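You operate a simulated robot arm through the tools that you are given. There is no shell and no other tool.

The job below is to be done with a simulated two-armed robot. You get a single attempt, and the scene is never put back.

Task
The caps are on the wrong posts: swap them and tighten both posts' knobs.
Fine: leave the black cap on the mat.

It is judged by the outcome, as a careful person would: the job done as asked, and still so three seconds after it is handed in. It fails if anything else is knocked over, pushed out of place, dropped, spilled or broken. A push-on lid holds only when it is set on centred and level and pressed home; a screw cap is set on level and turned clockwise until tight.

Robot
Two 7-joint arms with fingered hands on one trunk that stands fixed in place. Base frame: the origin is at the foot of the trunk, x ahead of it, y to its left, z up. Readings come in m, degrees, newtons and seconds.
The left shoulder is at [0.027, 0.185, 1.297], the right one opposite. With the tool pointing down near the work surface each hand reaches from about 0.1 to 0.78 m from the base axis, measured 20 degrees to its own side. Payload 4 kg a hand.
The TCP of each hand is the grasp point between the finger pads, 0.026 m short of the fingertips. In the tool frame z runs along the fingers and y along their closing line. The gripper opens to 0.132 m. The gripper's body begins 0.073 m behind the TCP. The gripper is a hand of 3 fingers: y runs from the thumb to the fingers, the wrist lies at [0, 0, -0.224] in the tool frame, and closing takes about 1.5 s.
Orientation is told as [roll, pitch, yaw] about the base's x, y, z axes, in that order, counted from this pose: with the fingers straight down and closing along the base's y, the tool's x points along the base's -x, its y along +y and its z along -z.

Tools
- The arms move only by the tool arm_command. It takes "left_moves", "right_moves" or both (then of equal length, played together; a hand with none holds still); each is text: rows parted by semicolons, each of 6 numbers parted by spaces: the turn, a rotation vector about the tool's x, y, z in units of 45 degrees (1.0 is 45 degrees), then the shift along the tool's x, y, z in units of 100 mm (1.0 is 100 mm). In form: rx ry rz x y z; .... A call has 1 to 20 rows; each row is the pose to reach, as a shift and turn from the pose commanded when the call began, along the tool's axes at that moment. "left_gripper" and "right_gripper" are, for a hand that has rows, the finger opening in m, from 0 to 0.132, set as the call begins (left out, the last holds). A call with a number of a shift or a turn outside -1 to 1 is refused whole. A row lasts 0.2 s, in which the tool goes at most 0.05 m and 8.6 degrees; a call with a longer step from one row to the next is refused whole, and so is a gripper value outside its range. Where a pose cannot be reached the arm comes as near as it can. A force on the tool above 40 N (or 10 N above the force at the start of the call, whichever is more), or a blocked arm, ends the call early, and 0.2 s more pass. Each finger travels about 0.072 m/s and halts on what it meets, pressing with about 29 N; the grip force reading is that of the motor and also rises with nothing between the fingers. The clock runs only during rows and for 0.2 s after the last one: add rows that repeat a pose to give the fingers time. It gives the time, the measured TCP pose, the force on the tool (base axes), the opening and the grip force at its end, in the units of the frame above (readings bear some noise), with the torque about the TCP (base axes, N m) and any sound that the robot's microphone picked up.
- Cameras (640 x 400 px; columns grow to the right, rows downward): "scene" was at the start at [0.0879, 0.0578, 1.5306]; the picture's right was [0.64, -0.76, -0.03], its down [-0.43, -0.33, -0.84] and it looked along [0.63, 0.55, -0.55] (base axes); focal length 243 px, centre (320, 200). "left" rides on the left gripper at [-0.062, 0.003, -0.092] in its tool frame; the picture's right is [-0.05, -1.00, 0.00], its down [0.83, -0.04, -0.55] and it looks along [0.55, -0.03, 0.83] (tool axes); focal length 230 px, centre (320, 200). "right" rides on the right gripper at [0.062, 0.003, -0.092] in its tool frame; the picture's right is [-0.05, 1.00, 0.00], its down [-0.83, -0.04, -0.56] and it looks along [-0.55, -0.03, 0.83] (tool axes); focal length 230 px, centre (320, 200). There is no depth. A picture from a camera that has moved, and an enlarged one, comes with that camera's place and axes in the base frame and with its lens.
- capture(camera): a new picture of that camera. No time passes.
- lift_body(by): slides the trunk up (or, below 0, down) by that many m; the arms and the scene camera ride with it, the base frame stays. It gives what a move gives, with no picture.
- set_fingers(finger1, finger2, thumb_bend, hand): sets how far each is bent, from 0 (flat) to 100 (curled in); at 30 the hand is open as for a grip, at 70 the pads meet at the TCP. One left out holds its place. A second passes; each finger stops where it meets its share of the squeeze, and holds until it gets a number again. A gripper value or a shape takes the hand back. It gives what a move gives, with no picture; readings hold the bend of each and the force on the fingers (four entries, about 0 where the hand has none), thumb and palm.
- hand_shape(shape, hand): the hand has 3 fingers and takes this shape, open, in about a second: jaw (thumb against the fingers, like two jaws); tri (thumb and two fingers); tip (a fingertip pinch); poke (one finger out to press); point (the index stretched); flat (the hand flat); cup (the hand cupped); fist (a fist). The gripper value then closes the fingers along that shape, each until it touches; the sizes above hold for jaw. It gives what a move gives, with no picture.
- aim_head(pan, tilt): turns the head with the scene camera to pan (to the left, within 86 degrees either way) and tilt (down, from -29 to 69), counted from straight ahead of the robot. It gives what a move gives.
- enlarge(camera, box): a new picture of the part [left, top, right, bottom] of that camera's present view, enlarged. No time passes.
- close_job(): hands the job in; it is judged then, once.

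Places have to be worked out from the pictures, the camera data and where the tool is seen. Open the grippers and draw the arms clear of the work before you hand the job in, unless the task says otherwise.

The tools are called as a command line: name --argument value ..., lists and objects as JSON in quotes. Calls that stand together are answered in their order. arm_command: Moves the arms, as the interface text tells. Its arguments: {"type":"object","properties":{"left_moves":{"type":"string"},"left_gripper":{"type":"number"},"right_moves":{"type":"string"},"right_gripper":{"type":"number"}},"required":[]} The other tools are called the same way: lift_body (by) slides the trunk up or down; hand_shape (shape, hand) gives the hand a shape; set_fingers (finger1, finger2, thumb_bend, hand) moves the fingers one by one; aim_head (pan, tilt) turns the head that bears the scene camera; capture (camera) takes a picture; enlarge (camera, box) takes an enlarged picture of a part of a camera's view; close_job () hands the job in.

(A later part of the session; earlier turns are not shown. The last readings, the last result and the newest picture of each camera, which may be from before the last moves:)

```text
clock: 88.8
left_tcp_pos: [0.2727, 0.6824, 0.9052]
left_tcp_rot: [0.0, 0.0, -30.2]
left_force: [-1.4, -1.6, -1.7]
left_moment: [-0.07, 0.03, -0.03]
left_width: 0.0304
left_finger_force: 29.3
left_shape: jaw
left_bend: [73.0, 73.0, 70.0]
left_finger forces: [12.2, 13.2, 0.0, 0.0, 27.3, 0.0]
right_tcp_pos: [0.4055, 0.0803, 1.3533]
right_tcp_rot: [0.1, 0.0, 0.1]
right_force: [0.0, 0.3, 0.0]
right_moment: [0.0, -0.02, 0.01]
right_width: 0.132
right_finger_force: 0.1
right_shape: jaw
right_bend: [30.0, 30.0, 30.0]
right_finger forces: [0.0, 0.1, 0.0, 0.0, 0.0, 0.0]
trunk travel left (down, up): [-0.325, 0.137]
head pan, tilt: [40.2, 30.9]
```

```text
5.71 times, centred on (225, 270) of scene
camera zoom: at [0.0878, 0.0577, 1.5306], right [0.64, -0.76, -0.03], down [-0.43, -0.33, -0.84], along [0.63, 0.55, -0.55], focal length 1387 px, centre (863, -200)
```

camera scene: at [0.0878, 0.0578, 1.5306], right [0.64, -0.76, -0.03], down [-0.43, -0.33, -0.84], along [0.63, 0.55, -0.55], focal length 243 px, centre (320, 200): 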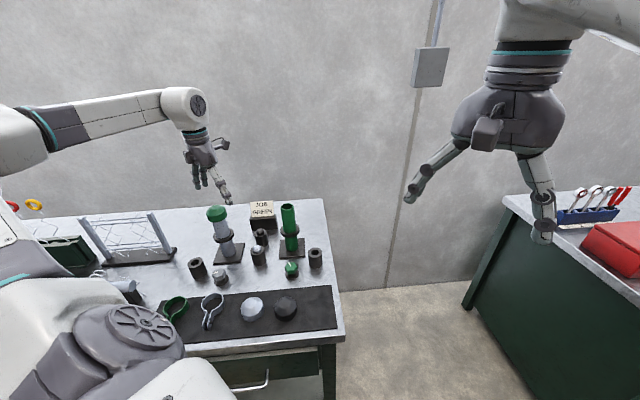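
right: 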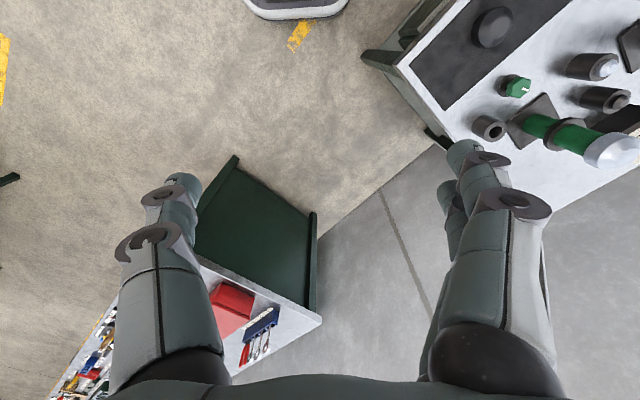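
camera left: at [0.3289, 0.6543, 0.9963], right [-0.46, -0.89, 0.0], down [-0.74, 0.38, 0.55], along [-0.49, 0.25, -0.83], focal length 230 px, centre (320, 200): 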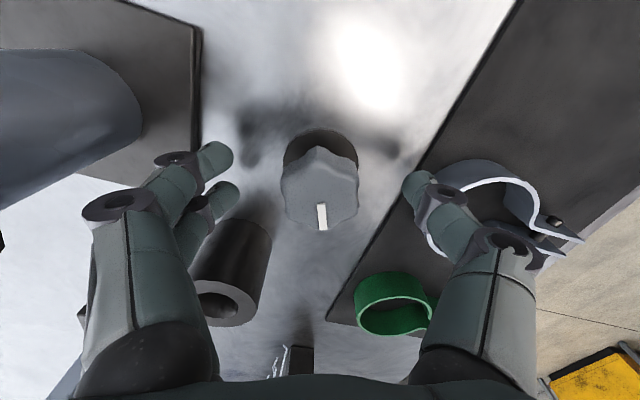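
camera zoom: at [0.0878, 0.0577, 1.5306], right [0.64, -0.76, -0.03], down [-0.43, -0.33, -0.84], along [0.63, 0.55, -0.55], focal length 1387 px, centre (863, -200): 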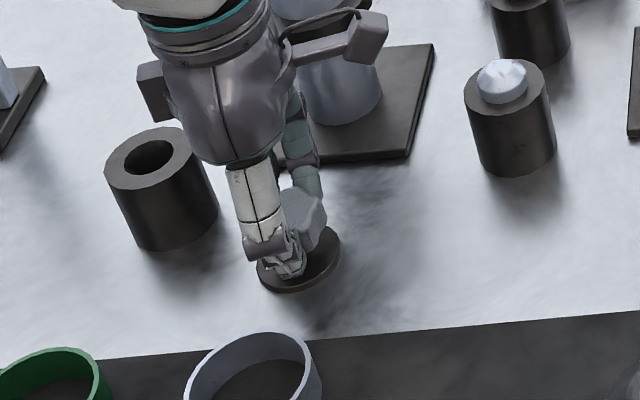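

It now grips the knob's side (width 0.030, balanced forces). I turn clockwise (+rz) 20° and check the torque and the pointer.

arm_command --left_moves "0 0 0.11 0 0 0; 0 0 0.22 0 0 0; 0 0 0.33 0 0 0; 0 0 0.44 0 0 0; 0 0 0.44 0 0 0"

enlarge --camera "left" --box '[200, 100, 440, 300]'

enlarge --camera "scene" --box '[180, 225, 270, 295]'

```text
clock: 90.0
left_tcp_pos: [0.2724, 0.6809, 0.9057]
left_tcp_rot: [0.0, -0.2, -50.0]
left_force: [-2.5, -5.7, -4.1]
left_moment: [-0.12, 0.04, 0.02]
left_width: 0.0301
left_finger_force: 29.6
left_shape: jaw
left_bend: [73.0, 73.0, 70.0]
left_finger forces: [12.1, 12.6, 0.0, 0.1, 29.1, 0.1]
right_tcp_pos: [0.4061, 0.0808, 1.3535]
right_tcp_rot: [-0.1, 0.0, 0.0]
right_force: [0.4, -0.3, -0.6]
right_moment: [0.04, -0.03, -0.01]
right_width: 0.1321
right_finger_force: 0.0
right_shape: jaw
right_bend: [30.0, 30.0, 30.0]
right_finger forces: [0.1, 0.0, 0.0, 0.0, 0.0, 0.1]
trunk travel left (down, up): [-0.325, 0.137]
head pan, tilt: [40.2, 30.9]
```

```text
2.00 times, centred on (320, 200) of left
camera zoom: at [0.3153, 0.6376, 0.9987], right [-0.73, -0.68, 0.0], down [-0.57, 0.61, 0.55], along [-0.38, 0.4, -0.83], focal length 460 px, centre (320, 200)
```

zoom: 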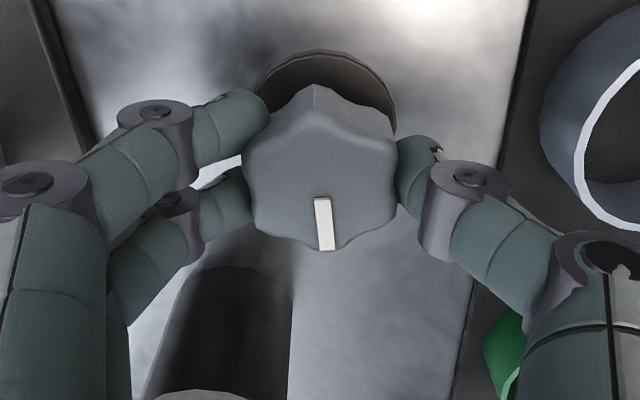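

```text
5.71 times, centred on (225, 260) of scene
camera zoom: at [0.0878, 0.0577, 1.5306], right [0.64, -0.76, -0.03], down [-0.43, -0.33, -0.84], along [0.63, 0.55, -0.55], focal length 1387 px, centre (863, -143)
```

zoom: 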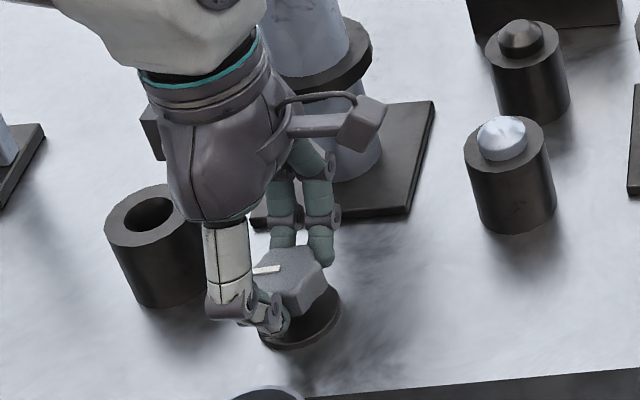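

The knob turns together with the hand with almost no torque. I continue clockwise another 27°, easing about 1 mm along the side load.

arm_command --left_moves "0 0 0.12 0 -0.01 0; 0 0 0.24 0 -0.01 0; 0 0 0.36 0 -0.01 0; 0 0 0.48 0 -0.01 0; 0 0 0.6 0 -0.01 0; 0 0 0.6 0 -0.01 0"

enlarge --camera "left" --box '[200, 100, 440, 300]'

capture --camera "scene"

```text
clock: 90.7
left_tcp_pos: [0.2507, 0.6936, 0.8911]
left_tcp_rot: [-1.9, 3.1, -59.7]
left_force: [15.0, 8.6, 3.0]
left_moment: [-0.07, -0.35, 0.25]
left_width: 0.0207
left_finger_force: 29.0
left_shape: jaw
left_bend: [75.0, 77.0, 75.0]
left_finger forces: [34.7, 0.0, 0.0, 0.1, 0.0, 0.0]
left hand out of reach, approached as far as the arm can: row 2, 3
right_tcp_pos: [0.4059, 0.0851, 1.3537]
right_tcp_rot: [-0.2, 0.0, 0.0]
right_force: [-0.4, 0.4, -1.0]
right_moment: [-0.03, -0.01, 0.02]
right_width: 0.132
right_finger_force: 0.0
right_shape: jaw
right_bend: [30.0, 30.0, 30.0]
right_finger forces: [0.0, 0.0, 0.0, 0.0, 0.1, 0.1]
trunk travel left (down, up): [-0.325, 0.137]
head pan, tilt: [40.2, 30.9]
stopped in row 3 (left hand): the force on the tool passed its limit at 62 N (the readings are from after the stop); the commanded pose is now the measured one
```

```text
2.00 times, centred on (320, 200) of left
camera zoom: at [0.2899, 0.6401, 0.9806], right [-0.83, -0.55, 0.03], down [-0.42, 0.68, 0.6], along [-0.35, 0.49, -0.8], focal length 460 px, centre (320, 200)
```

zoom: 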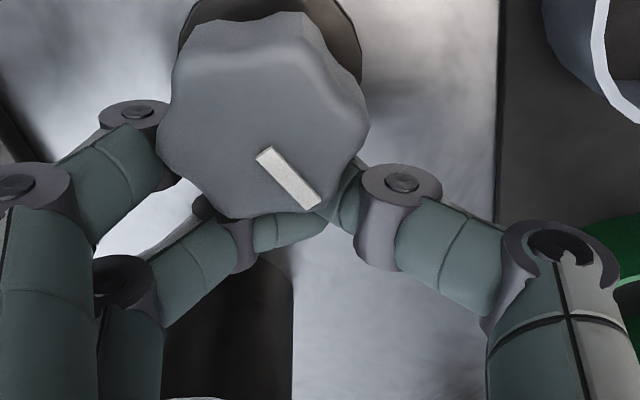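

```text
taken
camera scene: at [0.0881, 0.0629, 1.5305], right [0.64, -0.76, -0.03], down [-0.43, -0.33, -0.84], along [0.63, 0.55, -0.55], focal length 243 px, centre (320, 200)
```

scene: 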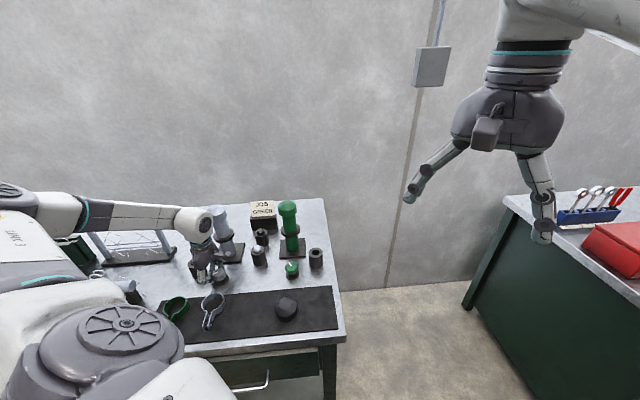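

At about yaw -55° the wrist reached its limit and the hand swerved off the knob by 2 cm. Before moving I check that nothing got displaced.

enlarge --camera "scene" --box '[170, 190, 280, 300]'

capture --camera "left"

```text
3.64 times, centred on (225, 245) of scene
camera zoom: at [0.0881, 0.0629, 1.5305], right [0.64, -0.76, -0.03], down [-0.43, -0.33, -0.84], along [0.63, 0.55, -0.55], focal length 883 px, centre (666, 36)
```

zoom: 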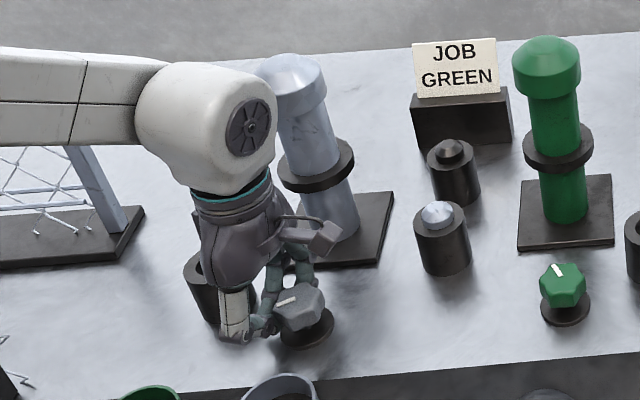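

```text
taken
camera left: at [0.2899, 0.6401, 0.9806], right [-0.83, -0.55, 0.03], down [-0.42, 0.68, 0.6], along [-0.35, 0.49, -0.8], focal length 230 px, centre (320, 200)
```

left: 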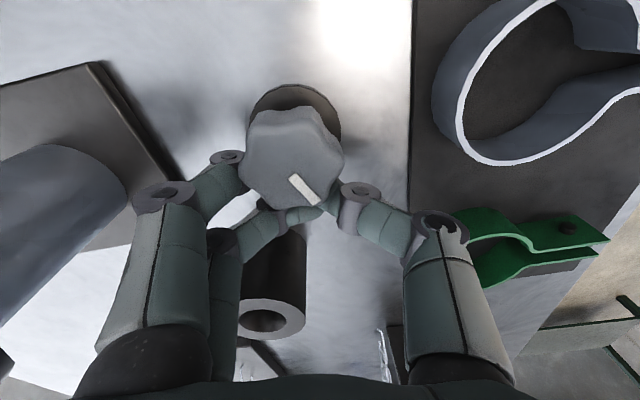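

Nothing else has moved. I open the fingers a little so the tips come out from around the knob, then rise.

arm_command --left_moves "0 0 0 0 0 0; 0 0 0 0 0 0; 0 0 0 0 0 0; 0 0 0 0 0 0; 0 0 0 0 0 0; 0 0 0 0 0 0" --left_gripper 0.075

capture --camera "left"

```text
clock: 92.1
left_tcp_pos: [0.2468, 0.69, 0.8926]
left_tcp_rot: [-2.5, 3.4, -59.8]
left_force: [-6.4, 4.2, 6.8]
left_moment: [0.0, -0.06, 0.19]
left_width: 0.0694
left_finger_force: 0.1
left_shape: jaw
left_bend: [76.0, 72.0, 70.0]
left_finger forces: [24.9, 0.0, 0.0, 0.0, 0.0, 0.1]
right_tcp_pos: [0.4048, 0.0799, 1.3543]
right_tcp_rot: [0.0, 0.1, 0.2]
right_force: [0.2, 0.4, -0.3]
right_moment: [0.0, 0.01, -0.03]
right_width: 0.1318
right_finger_force: 0.1
right_shape: jaw
right_bend: [30.0, 30.0, 30.0]
right_finger forces: [0.0, 0.0, 0.1, 0.1, 0.1, 0.0]
trunk travel left (down, up): [-0.325, 0.137]
head pan, tilt: [40.2, 30.9]
```

```text
taken
camera left: at [0.2864, 0.6356, 0.9808], right [-0.84, -0.55, 0.04], down [-0.42, 0.68, 0.6], along [-0.36, 0.49, -0.8], focal length 230 px, centre (320, 200)
```

left: 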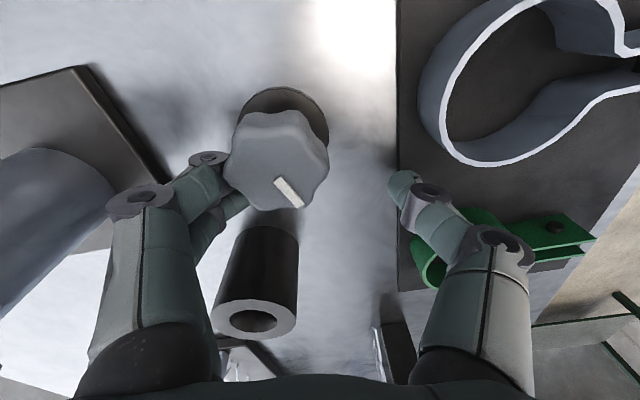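

The thumb is free, but one fingertip is still wedged under the knob's left edge. I slide the hand towards the finger side (tool +y) in small steps to draw it out.

arm_command --left_moves "0 0 0 0 0.04 0; 0 0 0 0 0.08 0; 0 0 0 0 0.12 0; 0 0 0 0 0.12 0"

capture --camera "left"

```text
clock: 93.1
left_tcp_pos: [0.2576, 0.6957, 0.8899]
left_tcp_rot: [-2.4, 3.4, -59.9]
left_force: [-0.7, 0.8, -0.9]
left_moment: [0.04, 0.0, 0.01]
left_width: 0.0746
left_finger_force: 0.1
left_shape: jaw
left_bend: [72.0, 72.0, 70.0]
left_finger forces: [0.0, 0.0, 0.0, 0.0, 0.0, 0.0]
right_tcp_pos: [0.4071, 0.0788, 1.3541]
right_tcp_rot: [0.0, 0.0, 0.0]
right_force: [-0.7, 0.1, 0.3]
right_moment: [0.03, 0.02, -0.01]
right_width: 0.1319
right_finger_force: 0.1
right_shape: jaw
right_bend: [30.0, 30.0, 30.0]
right_finger forces: [0.1, 0.1, 0.0, 0.1, 0.1, 0.0]
trunk travel left (down, up): [-0.325, 0.137]
head pan, tilt: [40.2, 30.9]
```

```text
taken
camera left: at [0.2972, 0.6411, 0.9793], right [-0.84, -0.55, 0.04], down [-0.42, 0.68, 0.61], along [-0.36, 0.49, -0.8], focal length 230 px, centre (320, 200)
```

left: 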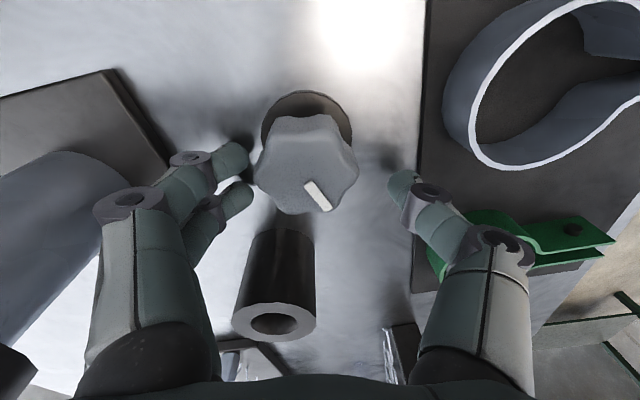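

All free now. I rise 10 cm and remove the small tilt the swerve left in the hand.

arm_command --left_moves "0 0 0 0 0 -0.2; 0 0 0 0 0 -0.5; 0 0 0 0 0 -0.8; 0 0 0 0 0 -1.0; -0.053 -0.076 0 0 0 -1.0; -0.053 -0.076 0 0 0 -1.0"

arm_command --left_moves "0 0 -0.16 0 0 -0.1; 0 0 -0.32 0 0 -0.2; 0 0 -0.48 0 0 -0.3; 0 0 -0.64 0 0 -0.4; 0 0 -0.8 0 0 -0.4; 0 0 -0.96 0 0 -0.4; 0 0 -0.96 0 0 -0.4"

capture --camera "left"

enlarge --camera "scene" --box '[150, 170, 310, 310]'

```text
clock: 94.5
left_tcp_pos: [0.2623, 0.6934, 0.9922]
left_tcp_rot: [-0.6, 0.8, -59.7]
left_force: [-0.4, 0.1, 0.3]
left_moment: [-0.01, 0.03, -0.01]
left_width: 0.0746
left_finger_force: 0.0
left_shape: jaw
left_bend: [72.0, 72.0, 70.0]
left_finger forces: [0.1, 0.1, 0.0, 0.0, 0.1, 0.0]
right_tcp_pos: [0.4075, 0.0798, 1.3534]
right_tcp_rot: [0.0, 0.1, 0.0]
right_force: [-0.3, -0.1, 0.0]
right_moment: [0.01, 0.02, -0.01]
right_width: 0.1319
right_finger_force: 0.0
right_shape: jaw
right_bend: [30.0, 30.0, 30.0]
right_finger forces: [0.0, 0.0, 0.0, 0.0, 0.0, 0.1]
trunk travel left (down, up): [-0.325, 0.137]
head pan, tilt: [40.2, 30.9]
```

```text
clock: 96.1
left_tcp_pos: [0.264, 0.6921, 1.0315]
left_tcp_rot: [-0.1, 0.0, -16.6]
left_force: [0.6, 0.8, 0.0]
left_moment: [0.03, -0.02, -0.03]
left_width: 0.0747
left_finger_force: 0.1
left_shape: jaw
left_bend: [72.0, 72.0, 70.0]
left_finger forces: [0.1, 0.0, 0.0, 0.1, 0.1, 0.0]
right_tcp_pos: [0.4066, 0.0786, 1.3534]
right_tcp_rot: [0.0, 0.1, 0.0]
right_force: [0.3, 0.5, -0.1]
right_moment: [0.02, -0.02, -0.04]
right_width: 0.1319
right_finger_force: 0.0
right_shape: jaw
right_bend: [30.0, 30.0, 30.0]
right_finger forces: [0.1, 0.0, 0.1, 0.0, 0.0, 0.0]
trunk travel left (down, up): [-0.325, 0.137]
head pan, tilt: [40.2, 30.9]
```

```text
taken
camera left: at [0.3251, 0.6786, 1.1234], right [-0.23, -0.97, 0.0], down [-0.81, 0.2, 0.56], along [-0.54, 0.13, -0.83], focal length 230 px, centre (320, 200)
```

left: 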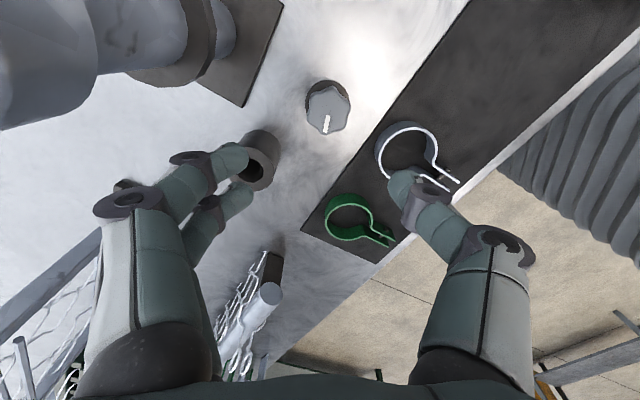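

```text
2.86 times, centred on (230, 240) of scene
camera zoom: at [0.0878, 0.0579, 1.5306], right [0.64, -0.76, -0.03], down [-0.43, -0.33, -0.84], along [0.63, 0.55, -0.55], focal length 694 px, centre (577, 86)
```

zoom: 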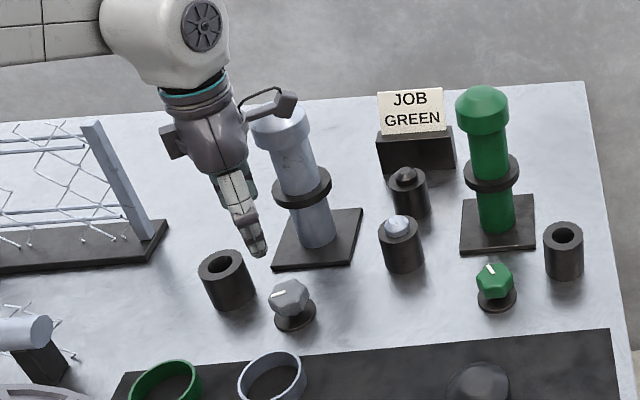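

The knob's pointer is back near its starting direction (about 157°), so it was dragged back by the slip. I re-centre on (0.273, 0.682) and turn the hand to yaw +20°, which gives about 65° of clockwise travel before the wrist limit.

arm_command --left_moves "0 0 -0.16 -0.03 -0.02 0; 0 0 -0.32 -0.06 -0.04 0; 0 0 -0.48 -0.09 -0.06 0; 0 0 -0.64 -0.115 -0.07 0; 0 0 -0.813 -0.115 -0.07 0; 0 0 -0.813 -0.115 -0.07 0; 0 0 -0.813 -0.115 -0.07 0" --left_gripper 0.07

capture --camera "left"

enlarge --camera "scene" --box '[150, 170, 310, 310]'

```text
clock: 97.7
left_tcp_pos: [0.274, 0.6816, 1.031]
left_tcp_rot: [0.0, 0.1, 20.0]
left_force: [0.0, 0.1, -0.4]
left_moment: [0.02, 0.01, -0.02]
left_width: 0.0706
left_finger_force: 0.2
left_shape: jaw
left_bend: [72.0, 72.0, 70.0]
left_finger forces: [0.0, 0.0, 0.0, 0.0, 0.0, 0.0]
right_tcp_pos: [0.4057, 0.0808, 1.3529]
right_tcp_rot: [0.0, 0.0, 0.0]
right_force: [0.2, 0.2, 0.7]
right_moment: [-0.01, 0.01, 0.02]
right_width: 0.1322
right_finger_force: 0.0
right_shape: jaw
right_bend: [30.0, 30.0, 30.0]
right_finger forces: [0.0, 0.0, 0.0, 0.0, 0.1, 0.0]
trunk travel left (down, up): [-0.325, 0.137]
head pan, tilt: [40.2, 30.9]
```

```text
taken
camera left: at [0.3311, 0.7072, 1.1227], right [0.39, -0.92, 0.0], down [-0.76, -0.32, 0.56], along [-0.51, -0.22, -0.83], focal length 230 px, centre (320, 200)
```

left: 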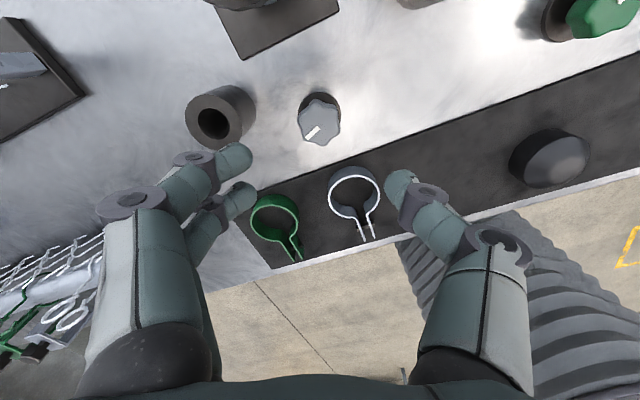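

```text
2.86 times, centred on (230, 240) of scene
camera zoom: at [0.088, 0.0579, 1.5306], right [0.64, -0.76, -0.03], down [-0.43, -0.33, -0.84], along [0.63, 0.55, -0.55], focal length 694 px, centre (577, 86)
```

zoom: 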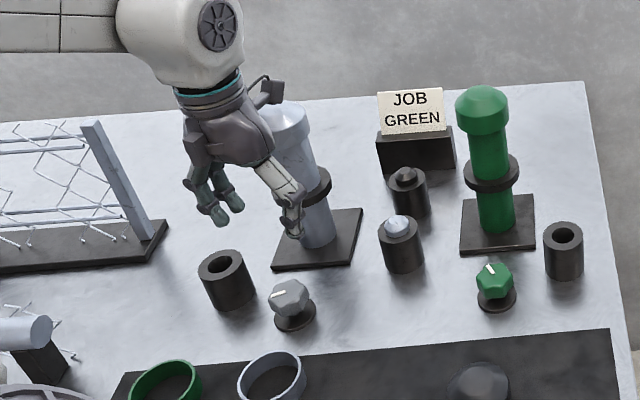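

At yaw 20° the opened fingers would point right at the black tube. I turn further to yaw ≈ +62°, so the open fingers sit beyond the tube, and narrow the opening to 0.06.

arm_command --left_moves "0 0 -0.16 0 0 0; 0 0 -0.32 0 0 0; 0 0 -0.48 0 0 0; 0 0 -0.64 0 0 0; 0 0 -0.8 0 0 0; 0 0 -0.93 0 0 0; 0 0 -0.93 0 0 0" --left_gripper 0.06

capture --camera "left"

enlarge --camera "scene" --box '[150, 170, 310, 310]'

```text
clock: 99.3
left_tcp_pos: [0.2734, 0.6826, 1.031]
left_tcp_rot: [0.1, 0.1, 62.0]
left_force: [-0.1, 0.0, -0.1]
left_moment: [0.0, 0.01, -0.02]
left_width: 0.0609
left_finger_force: 0.1
left_shape: jaw
left_bend: [73.0, 73.0, 70.0]
left_finger forces: [0.0, 0.0, 0.0, 0.1, 0.0, 0.0]
right_tcp_pos: [0.4064, 0.0798, 1.3533]
right_tcp_rot: [0.0, 0.0, 0.0]
right_force: [0.3, -0.3, -0.6]
right_moment: [0.01, 0.02, -0.01]
right_width: 0.1321
right_finger_force: 0.0
right_shape: jaw
right_bend: [30.0, 30.0, 30.0]
right_finger forces: [0.0, 0.0, 0.1, 0.0, 0.0, 0.0]
trunk travel left (down, up): [-0.325, 0.137]
head pan, tilt: [40.2, 30.9]
```

```text
taken
camera left: at [0.3002, 0.7387, 1.1232], right [0.91, -0.42, 0.0], down [-0.35, -0.75, 0.56], along [-0.24, -0.5, -0.83], focal length 230 px, centre (320, 200)
```

left: 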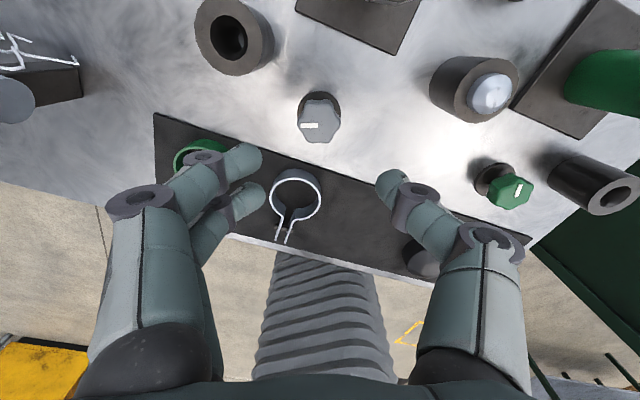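

```text
2.86 times, centred on (230, 240) of scene
camera zoom: at [0.0879, 0.0579, 1.5306], right [0.64, -0.76, -0.03], down [-0.43, -0.33, -0.84], along [0.63, 0.55, -0.55], focal length 694 px, centre (577, 86)
```

zoom: 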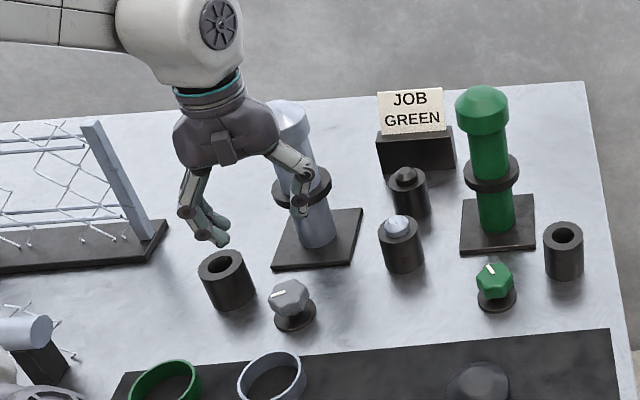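

The fingers now have clear room on both sides. I descend 8 cm and recheck.

arm_command --left_moves "0 0 0 0 0 0.25; 0 0 0 0 0 0.5; 0 0 0 0 0 0.8; 0 0 0 0 0 0.8"

capture --camera "left"

enlarge --camera "scene" --box '[170, 190, 280, 300]'

```text
clock: 100.3
left_tcp_pos: [0.273, 0.6819, 0.9513]
left_tcp_rot: [0.0, 0.2, 61.9]
left_force: [0.0, 0.1, 0.5]
left_moment: [-0.01, -0.04, 0.03]
left_width: 0.0607
left_finger_force: 0.0
left_shape: jaw
left_bend: [73.0, 73.0, 70.0]
left_finger forces: [0.1, 0.0, 0.0, 0.0, 0.0, 0.1]
right_tcp_pos: [0.4076, 0.0789, 1.3545]
right_tcp_rot: [0.1, 0.0, 0.0]
right_force: [-0.2, 0.7, -0.5]
right_moment: [-0.01, -0.04, 0.0]
right_width: 0.1315
right_finger_force: 0.1
right_shape: jaw
right_bend: [30.0, 30.0, 30.0]
right_finger forces: [0.0, 0.1, 0.0, 0.1, 0.1, 0.0]
trunk travel left (down, up): [-0.325, 0.137]
head pan, tilt: [40.2, 30.9]
```

```text
taken
camera left: at [0.3002, 0.7381, 1.044], right [0.91, -0.43, 0.0], down [-0.35, -0.75, 0.56], along [-0.24, -0.5, -0.83], focal length 230 px, centre (320, 200)
```

left: 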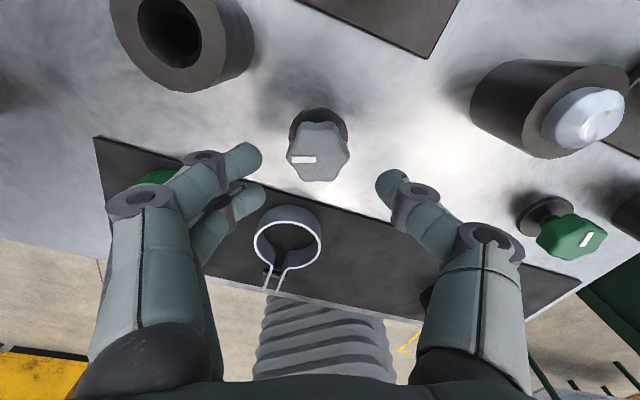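

```text
3.64 times, centred on (225, 245) of scene
camera zoom: at [0.0878, 0.0577, 1.5307], right [0.64, -0.76, -0.03], down [-0.43, -0.33, -0.84], along [0.63, 0.55, -0.55], focal length 883 px, centre (666, 36)
```

zoom: 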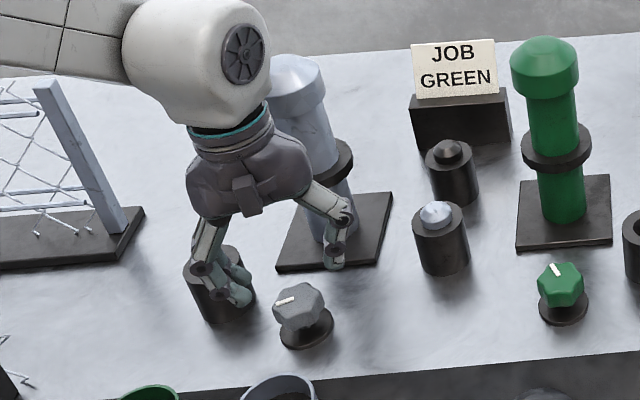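

Clear and centred. I lower to z≈0.9055 and close on the knob.

arm_command --left_moves "0 0 0 0 0 0.15; 0 0 0 0 0 0.3; 0 0 0 0 0 0.455; 0 0 0 0 0 0.455"

arm_command --left_moves "0 0 0 0 0 0; 0 0 0 0 0 0; 0 0 0 0 0 0; 0 0 0 0 0 0; 0 0 0 0 0 0; 0 0 0 0 0 0; 0 0 0 0 0 0" --left_gripper 0.02

enlarge --camera "left" --box '[200, 100, 440, 300]'

```text
clock: 101.3
left_tcp_pos: [0.2711, 0.6838, 0.9073]
left_tcp_rot: [0.1, 0.1, 61.9]
left_force: [0.4, 0.0, 0.0]
left_moment: [0.01, 0.0, -0.02]
left_width: 0.0607
left_finger_force: 0.0
left_shape: jaw
left_bend: [73.0, 73.0, 70.0]
left_finger forces: [0.0, 0.1, 0.0, 0.0, 0.0, 0.1]
right_tcp_pos: [0.4068, 0.0791, 1.355]
right_tcp_rot: [0.0, 0.0, 0.0]
right_force: [-0.4, -1.1, -0.2]
right_moment: [-0.01, -0.01, 0.0]
right_width: 0.1318
right_finger_force: 0.1
right_shape: jaw
right_bend: [30.0, 30.0, 30.0]
right_finger forces: [0.0, 0.0, 0.0, 0.1, 0.1, 0.0]
trunk travel left (down, up): [-0.325, 0.137]
head pan, tilt: [40.2, 30.9]
```

```text
clock: 102.9
left_tcp_pos: [0.2723, 0.6831, 0.9078]
left_tcp_rot: [0.0, 0.0, 61.9]
left_force: [0.2, -1.4, -1.3]
left_moment: [-0.04, 0.02, 0.01]
left_width: 0.0304
left_finger_force: 28.8
left_shape: jaw
left_bend: [73.0, 73.0, 70.0]
left_finger forces: [12.8, 12.7, 0.0, 0.1, 26.3, 0.0]
right_tcp_pos: [0.4067, 0.0804, 1.354]
right_tcp_rot: [0.0, 0.0, 0.1]
right_force: [0.0, 0.7, -0.2]
right_moment: [-0.02, 0.05, 0.04]
right_width: 0.1319
right_finger_force: 0.1
right_shape: jaw
right_bend: [30.0, 30.0, 30.0]
right_finger forces: [0.0, 0.0, 0.1, 0.1, 0.1, 0.1]
trunk travel left (down, up): [-0.325, 0.137]
head pan, tilt: [40.2, 30.9]
```

```text
2.00 times, centred on (320, 200) of left
camera zoom: at [0.2992, 0.7395, 0.9997], right [0.91, -0.43, 0.0], down [-0.35, -0.75, 0.56], along [-0.24, -0.5, -0.83], focal length 460 px, centre (320, 200)
```

zoom: 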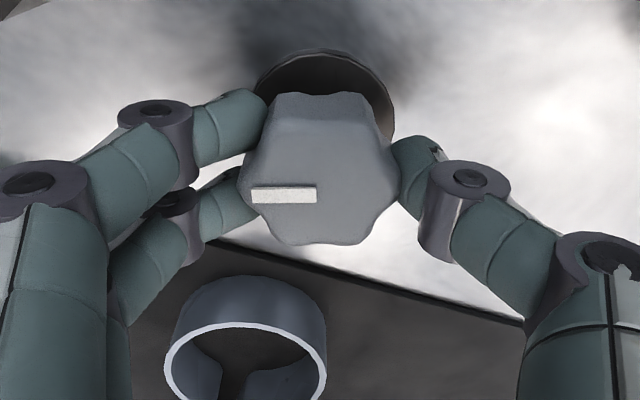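

Good grip. I turn clockwise 40° in small rows and check pointer and torque.

arm_command --left_moves "0 0 0.11 0 0 0; 0 0 0.22 0 0 0; 0 0 0.33 0 0 0; 0 0 0.44 0 0 0; 0 0 0.55 0 0 0; 0 0 0.66 0 0 0; 0 0 0.77 0 0 0; 0 0 0.88 0 0 0; 0 0 0.88 0 0 0"

enlarge --camera "left" --box '[200, 100, 440, 300]'

enlarge --camera "scene" --box '[170, 190, 280, 300]'

```text
clock: 104.9
left_tcp_pos: [0.2721, 0.6827, 0.907]
left_tcp_rot: [0.0, 0.1, 22.2]
left_force: [1.0, 2.7, 7.2]
left_moment: [0.08, -0.03, 0.01]
left_width: 0.0304
left_finger_force: 29.7
left_shape: jaw
left_bend: [73.0, 73.0, 70.0]
left_finger forces: [15.5, 14.4, 0.0, 0.1, 27.0, 0.0]
right_tcp_pos: [0.4052, 0.0801, 1.3534]
right_tcp_rot: [-0.1, 0.0, -0.1]
right_force: [-0.6, 1.0, -0.4]
right_moment: [-0.02, -0.03, -0.01]
right_width: 0.1318
right_finger_force: 0.2
right_shape: jaw
right_bend: [30.0, 30.0, 30.0]
right_finger forces: [0.0, 0.1, 0.0, 0.1, 0.0, 0.0]
trunk travel left (down, up): [-0.325, 0.137]
head pan, tilt: [40.2, 30.9]
```

```text
2.00 times, centred on (320, 200) of left
camera zoom: at [0.3291, 0.7092, 0.9992], right [0.43, -0.91, 0.0], down [-0.75, -0.35, 0.56], along [-0.5, -0.24, -0.83], focal length 460 px, centre (320, 200)
```

zoom: 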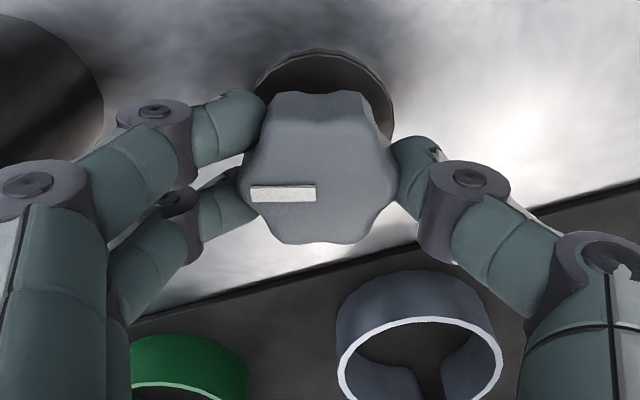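

```text
3.64 times, centred on (225, 245) of scene
camera zoom: at [0.0877, 0.0573, 1.5307], right [0.64, -0.76, -0.03], down [-0.43, -0.33, -0.84], along [0.63, 0.55, -0.55], focal length 883 px, centre (666, 36)
```

zoom: 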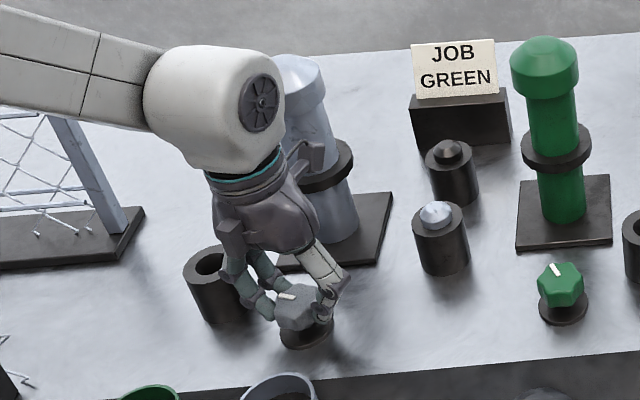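

The knob follows the hand (pointer fixed in the hand view) with negligible torque. I continue another 40°.

arm_command --left_moves "0 0 0.11 0 0 0; 0 0 0.22 0 0 0; 0 0 0.33 0 0 0; 0 0 0.44 0 0 0; 0 0 0.55 0 0 0; 0 0 0.66 0 0 0; 0 0 0.77 0 0 0; 0 0 0.88 0 0 0; 0 0 0.88 0 0 0"

enlarge --camera "left" --box '[200, 100, 440, 300]'

```text
clock: 106.9
left_tcp_pos: [0.2729, 0.681, 0.9066]
left_tcp_rot: [0.0, 0.1, -17.5]
left_force: [-1.9, 7.4, 15.4]
left_moment: [0.21, -0.01, 0.0]
left_width: 0.031
left_finger_force: 29.0
left_shape: jaw
left_bend: [73.0, 73.0, 70.0]
left_finger forces: [17.1, 17.9, 0.0, 0.0, 27.7, 0.0]
right_tcp_pos: [0.4052, 0.0786, 1.3534]
right_tcp_rot: [0.1, 0.0, 0.1]
right_force: [0.3, 0.2, -0.5]
right_moment: [-0.01, 0.02, 0.02]
right_width: 0.1319
right_finger_force: 0.1
right_shape: jaw
right_bend: [30.0, 30.0, 30.0]
right_finger forces: [0.0, 0.0, 0.0, 0.0, 0.0, 0.1]
trunk travel left (down, up): [-0.325, 0.137]
head pan, tilt: [40.2, 30.9]
```

```text
2.00 times, centred on (320, 200) of left
camera zoom: at [0.333, 0.6666, 0.9988], right [-0.25, -0.97, 0.0], down [-0.81, 0.21, 0.56], along [-0.54, 0.14, -0.83], focal length 460 px, centre (320, 200)
```

zoom: 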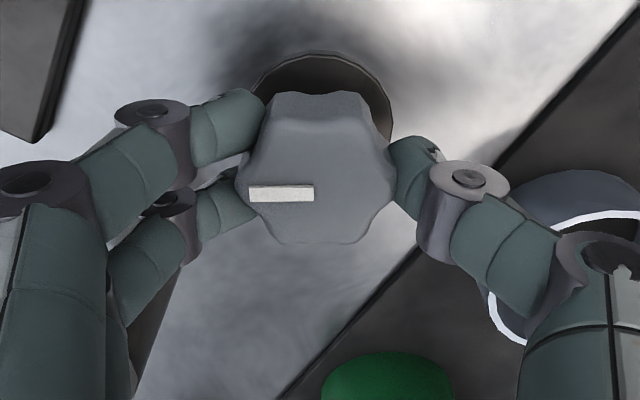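

Still turning freely, but the vertical load on the fingers grew to 15 N. I ease the hand up 1.5 mm and continue another 24°, staying short of the wrist limit.

arm_command --left_moves "0 0 0 0 0.008 -0.015; 0 0 0.11 0 0.008 -0.015; 0 0 0.22 0 0.008 -0.015; 0 0 0.33 0 0.008 -0.015; 0 0 0.44 0 0.008 -0.015; 0 0 0.53 0 0.008 -0.015; 0 0 0.53 0 0.008 -0.015"

enlarge --camera "left" --box '[200, 100, 440, 300]'

enlarge --camera "scene" --box '[170, 190, 280, 300]'

```text
clock: 108.5
left_tcp_pos: [0.2728, 0.6826, 0.9079]
left_tcp_rot: [-0.1, -0.1, -41.2]
left_force: [-3.4, -1.5, 2.3]
left_moment: [0.03, 0.03, 0.01]
left_width: 0.0312
left_finger_force: 29.3
left_shape: jaw
left_bend: [73.0, 73.0, 70.0]
left_finger forces: [13.6, 13.7, 0.1, 0.1, 29.2, 0.1]
right_tcp_pos: [0.407, 0.0804, 1.3548]
right_tcp_rot: [0.0, 0.0, 0.0]
right_force: [-1.0, -0.2, 0.2]
right_moment: [0.03, -0.02, -0.01]
right_width: 0.1316
right_finger_force: 0.1
right_shape: jaw
right_bend: [30.0, 30.0, 30.0]
right_finger forces: [0.0, 0.0, 0.0, 0.1, 0.0, 0.1]
trunk travel left (down, up): [-0.325, 0.137]
head pan, tilt: [40.2, 30.9]
```

```text
2.00 times, centred on (320, 200) of left
camera zoom: at [0.3218, 0.6443, 0.9995], right [-0.62, -0.78, 0.0], down [-0.65, 0.52, 0.56], along [-0.44, 0.34, -0.83], focal length 460 px, centre (320, 200)
```

zoom: 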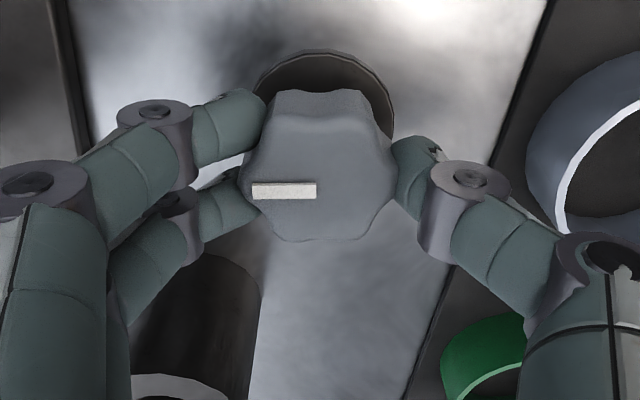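

```text
3.64 times, centred on (225, 245) of scene
camera zoom: at [0.0873, 0.0573, 1.5307], right [0.64, -0.76, -0.03], down [-0.43, -0.33, -0.84], along [0.63, 0.55, -0.55], focal length 883 px, centre (666, 36)
```

zoom: 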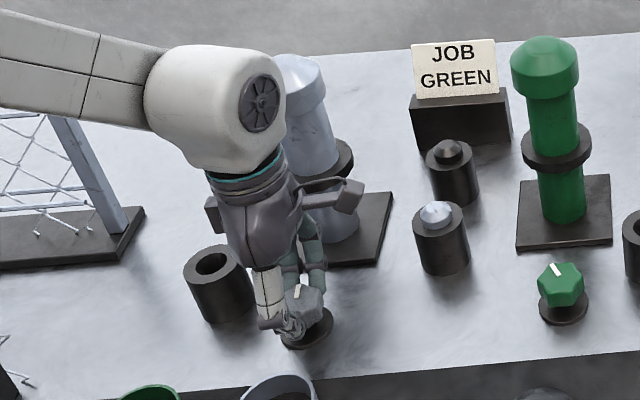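

That's about 103° turned and still loose. I release, rise 5 cm and swing the hand back counter-clockwise to re-grip, checking that the knob stays put.

arm_command --left_moves "0 0 0 0 0 0; 0 0 0 0 0 0; 0 0 0 0 0 0; 0 0 0 0 0 0; 0 0 0 0 0 -0.2; 0 0 0 0 0 -0.4; 0 0 0 0 0 -0.5; 0 0 0 0 0 -0.5" --left_gripper 0.06

capture --camera "left"

arm_command --left_moves "0 0 -0.16 0 0 0; 0 0 -0.32 0 0 0; 0 0 -0.48 0 0 0; 0 0 -0.64 0 0 0; 0 0 -0.8 0 0 0; 0 0 -1.0 0 0 0; 0 0 -1.0 0 0 0"

arm_command --left_moves "0 0 -0.16 0 0 0; 0 0 -0.32 0 0 0; 0 0 -0.48 0 0 0; 0 0 -0.64 0 0 0; 0 0 -0.8 0 0 0; 0 0 -1.0 0 0 0; 0 0 -1.0 0 0 0"

capture --camera "left"

```text
clock: 110.3
left_tcp_pos: [0.2738, 0.682, 0.9587]
left_tcp_rot: [-0.1, 0.0, -41.3]
left_force: [-0.4, 0.4, -0.2]
left_moment: [0.02, -0.03, 0.02]
left_width: 0.0595
left_finger_force: 0.1
left_shape: jaw
left_bend: [73.0, 73.0, 70.0]
left_finger forces: [0.0, 0.1, 0.0, 0.0, 0.0, 0.0]
right_tcp_pos: [0.4067, 0.0799, 1.3543]
right_tcp_rot: [0.0, 0.0, 0.1]
right_force: [-0.4, -0.4, -0.6]
right_moment: [-0.02, 0.02, -0.03]
right_width: 0.132
right_finger_force: 0.0
right_shape: jaw
right_bend: [30.0, 30.0, 30.0]
right_finger forces: [0.0, 0.0, 0.1, 0.1, 0.0, 0.0]
trunk travel left (down, up): [-0.325, 0.137]
head pan, tilt: [40.2, 30.9]
```

```text
taken
camera left: at [0.3217, 0.6452, 1.05], right [-0.62, -0.79, 0.0], down [-0.65, 0.52, 0.56], along [-0.44, 0.34, -0.83], focal length 230 px, centre (320, 200)
```

left: 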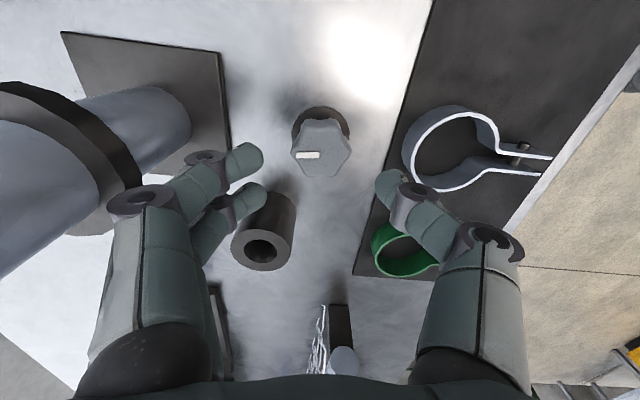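

```text
refused: row 6 steps farther than a row can; nothing moved
```

```text
refused: row 6 steps farther than a row can; nothing moved
```

```text
taken
camera left: at [0.3217, 0.6452, 1.05], right [-0.62, -0.79, 0.0], down [-0.65, 0.52, 0.56], along [-0.44, 0.34, -0.83], focal length 230 px, centre (320, 200)
```

left: 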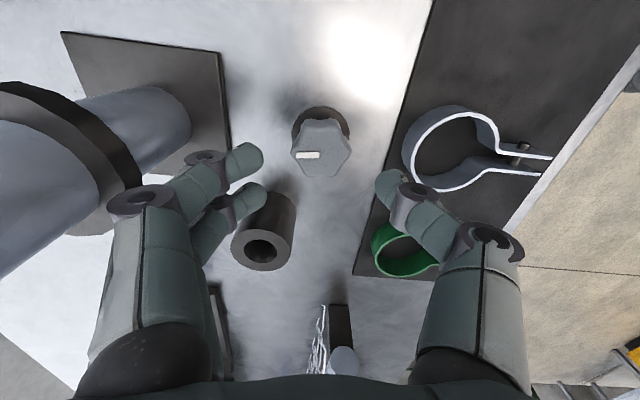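

The knob stayed at its new angle. One row stepped too far, so I redo the swing-back with finer rows, this time through 135° for a longer next turn.

arm_command --left_moves "0 0 -0.15 0 0 0; 0 0 -0.3 0 0 0; 0 0 -0.45 0 0 0; 0 0 -0.6 0 0 0; 0 0 -0.75 0 0 0; 0 0 -0.9 0 0 0; 0 0 -1.0 0 0 0"

arm_command --left_moves "0 0 -0.15 0 0 0; 0 0 -0.3 0 0 0; 0 0 -0.45 0 0 0; 0 0 -0.6 0 0 0; 0 0 -0.75 0 0 0; 0 0 -0.9 0 0 0; 0 0 -1.0 0 0 0"

arm_command --left_moves "0 0 -0.15 0 0 0; 0 0 -0.3 0 0 0; 0 0 -0.45 0 0 0; 0 0 -0.6 0 0 0; 0 0 -0.75 0 0 0; 0 0 -0.9 0 0 0; 0 0 -1.0 0 0 0; 0 0 -1.0 0 0 0"

capture --camera "left"

enlarge --camera "scene" --box '[170, 190, 280, 300]'

```text
clock: 111.9
left_tcp_pos: [0.2725, 0.683, 0.9569]
left_tcp_rot: [-0.1, 0.1, 3.9]
left_force: [0.4, -0.1, 0.3]
left_moment: [0.01, 0.0, 0.01]
left_width: 0.0594
left_finger_force: 0.0
left_shape: jaw
left_bend: [73.0, 73.0, 70.0]
left_finger forces: [0.1, 0.0, 0.1, 0.0, 0.0, 0.0]
right_tcp_pos: [0.4066, 0.0808, 1.3542]
right_tcp_rot: [0.0, 0.1, 0.1]
right_force: [0.0, -0.5, -0.2]
right_moment: [-0.01, 0.01, 0.0]
right_width: 0.1322
right_finger_force: 0.0
right_shape: jaw
right_bend: [30.0, 30.0, 30.0]
right_finger forces: [0.1, 0.0, 0.0, 0.1, 0.1, 0.0]
trunk travel left (down, up): [-0.325, 0.137]
head pan, tilt: [40.2, 30.9]
```

```text
clock: 113.5
left_tcp_pos: [0.2726, 0.6837, 0.9571]
left_tcp_rot: [0.0, 0.1, 48.9]
left_force: [-0.6, -0.2, -0.2]
left_moment: [0.0, 0.0, -0.02]
left_width: 0.0595
left_finger_force: 0.0
left_shape: jaw
left_bend: [73.0, 73.0, 70.0]
left_finger forces: [0.0, 0.0, 0.1, 0.0, 0.1, 0.0]
right_tcp_pos: [0.4065, 0.08, 1.3522]
right_tcp_rot: [0.0, 0.0, 0.1]
right_force: [-0.8, -0.1, 0.1]
right_moment: [0.03, -0.02, -0.01]
right_width: 0.1317
right_finger_force: 0.0
right_shape: jaw
right_bend: [30.0, 30.0, 30.0]
right_finger forces: [0.1, 0.0, 0.1, 0.0, 0.1, 0.0]
trunk travel left (down, up): [-0.325, 0.137]
head pan, tilt: [40.2, 30.9]
```

```text
clock: 115.3
left_tcp_pos: [0.2734, 0.6835, 0.9579]
left_tcp_rot: [0.2, 0.1, 93.9]
left_force: [0.2, 0.7, 0.6]
left_moment: [-0.01, 0.01, -0.02]
left_width: 0.0596
left_finger_force: 0.1
left_shape: jaw
left_bend: [73.0, 73.0, 70.0]
left_finger forces: [0.0, 0.0, 0.0, 0.0, 0.1, 0.0]
right_tcp_pos: [0.4051, 0.0797, 1.3549]
right_tcp_rot: [-0.1, -0.1, 0.0]
right_force: [0.1, 0.1, 0.0]
right_moment: [-0.05, -0.01, -0.02]
right_width: 0.1318
right_finger_force: 0.0
right_shape: jaw
right_bend: [30.0, 30.0, 30.0]
right_finger forces: [0.1, 0.1, 0.0, 0.0, 0.0, 0.1]
trunk travel left (down, up): [-0.325, 0.137]
head pan, tilt: [40.2, 30.9]
```

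```text
taken
camera left: at [0.267, 0.7451, 1.0496], right [0.99, 0.12, 0.0], down [0.1, -0.82, 0.56], along [0.07, -0.55, -0.83], focal length 230 px, centre (320, 200)
```

left: 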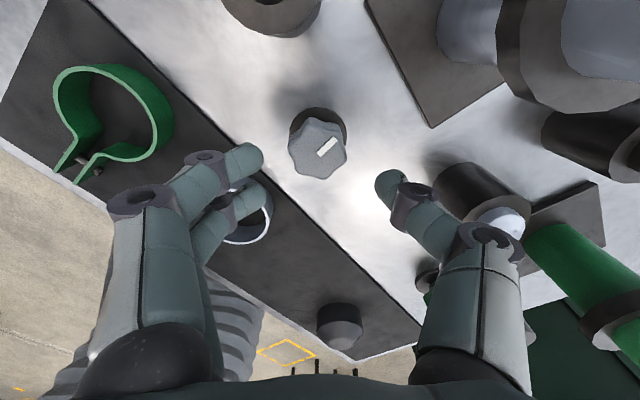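

```text
3.64 times, centred on (225, 245) of scene
camera zoom: at [0.0879, 0.0579, 1.5306], right [0.64, -0.76, -0.03], down [-0.43, -0.33, -0.84], along [0.63, 0.55, -0.55], focal length 883 px, centre (666, 36)
```

zoom: 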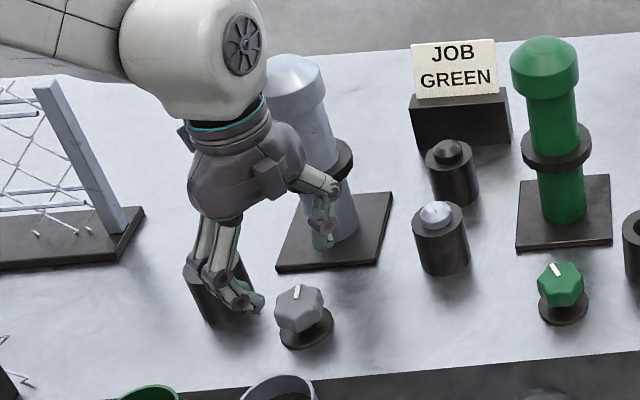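

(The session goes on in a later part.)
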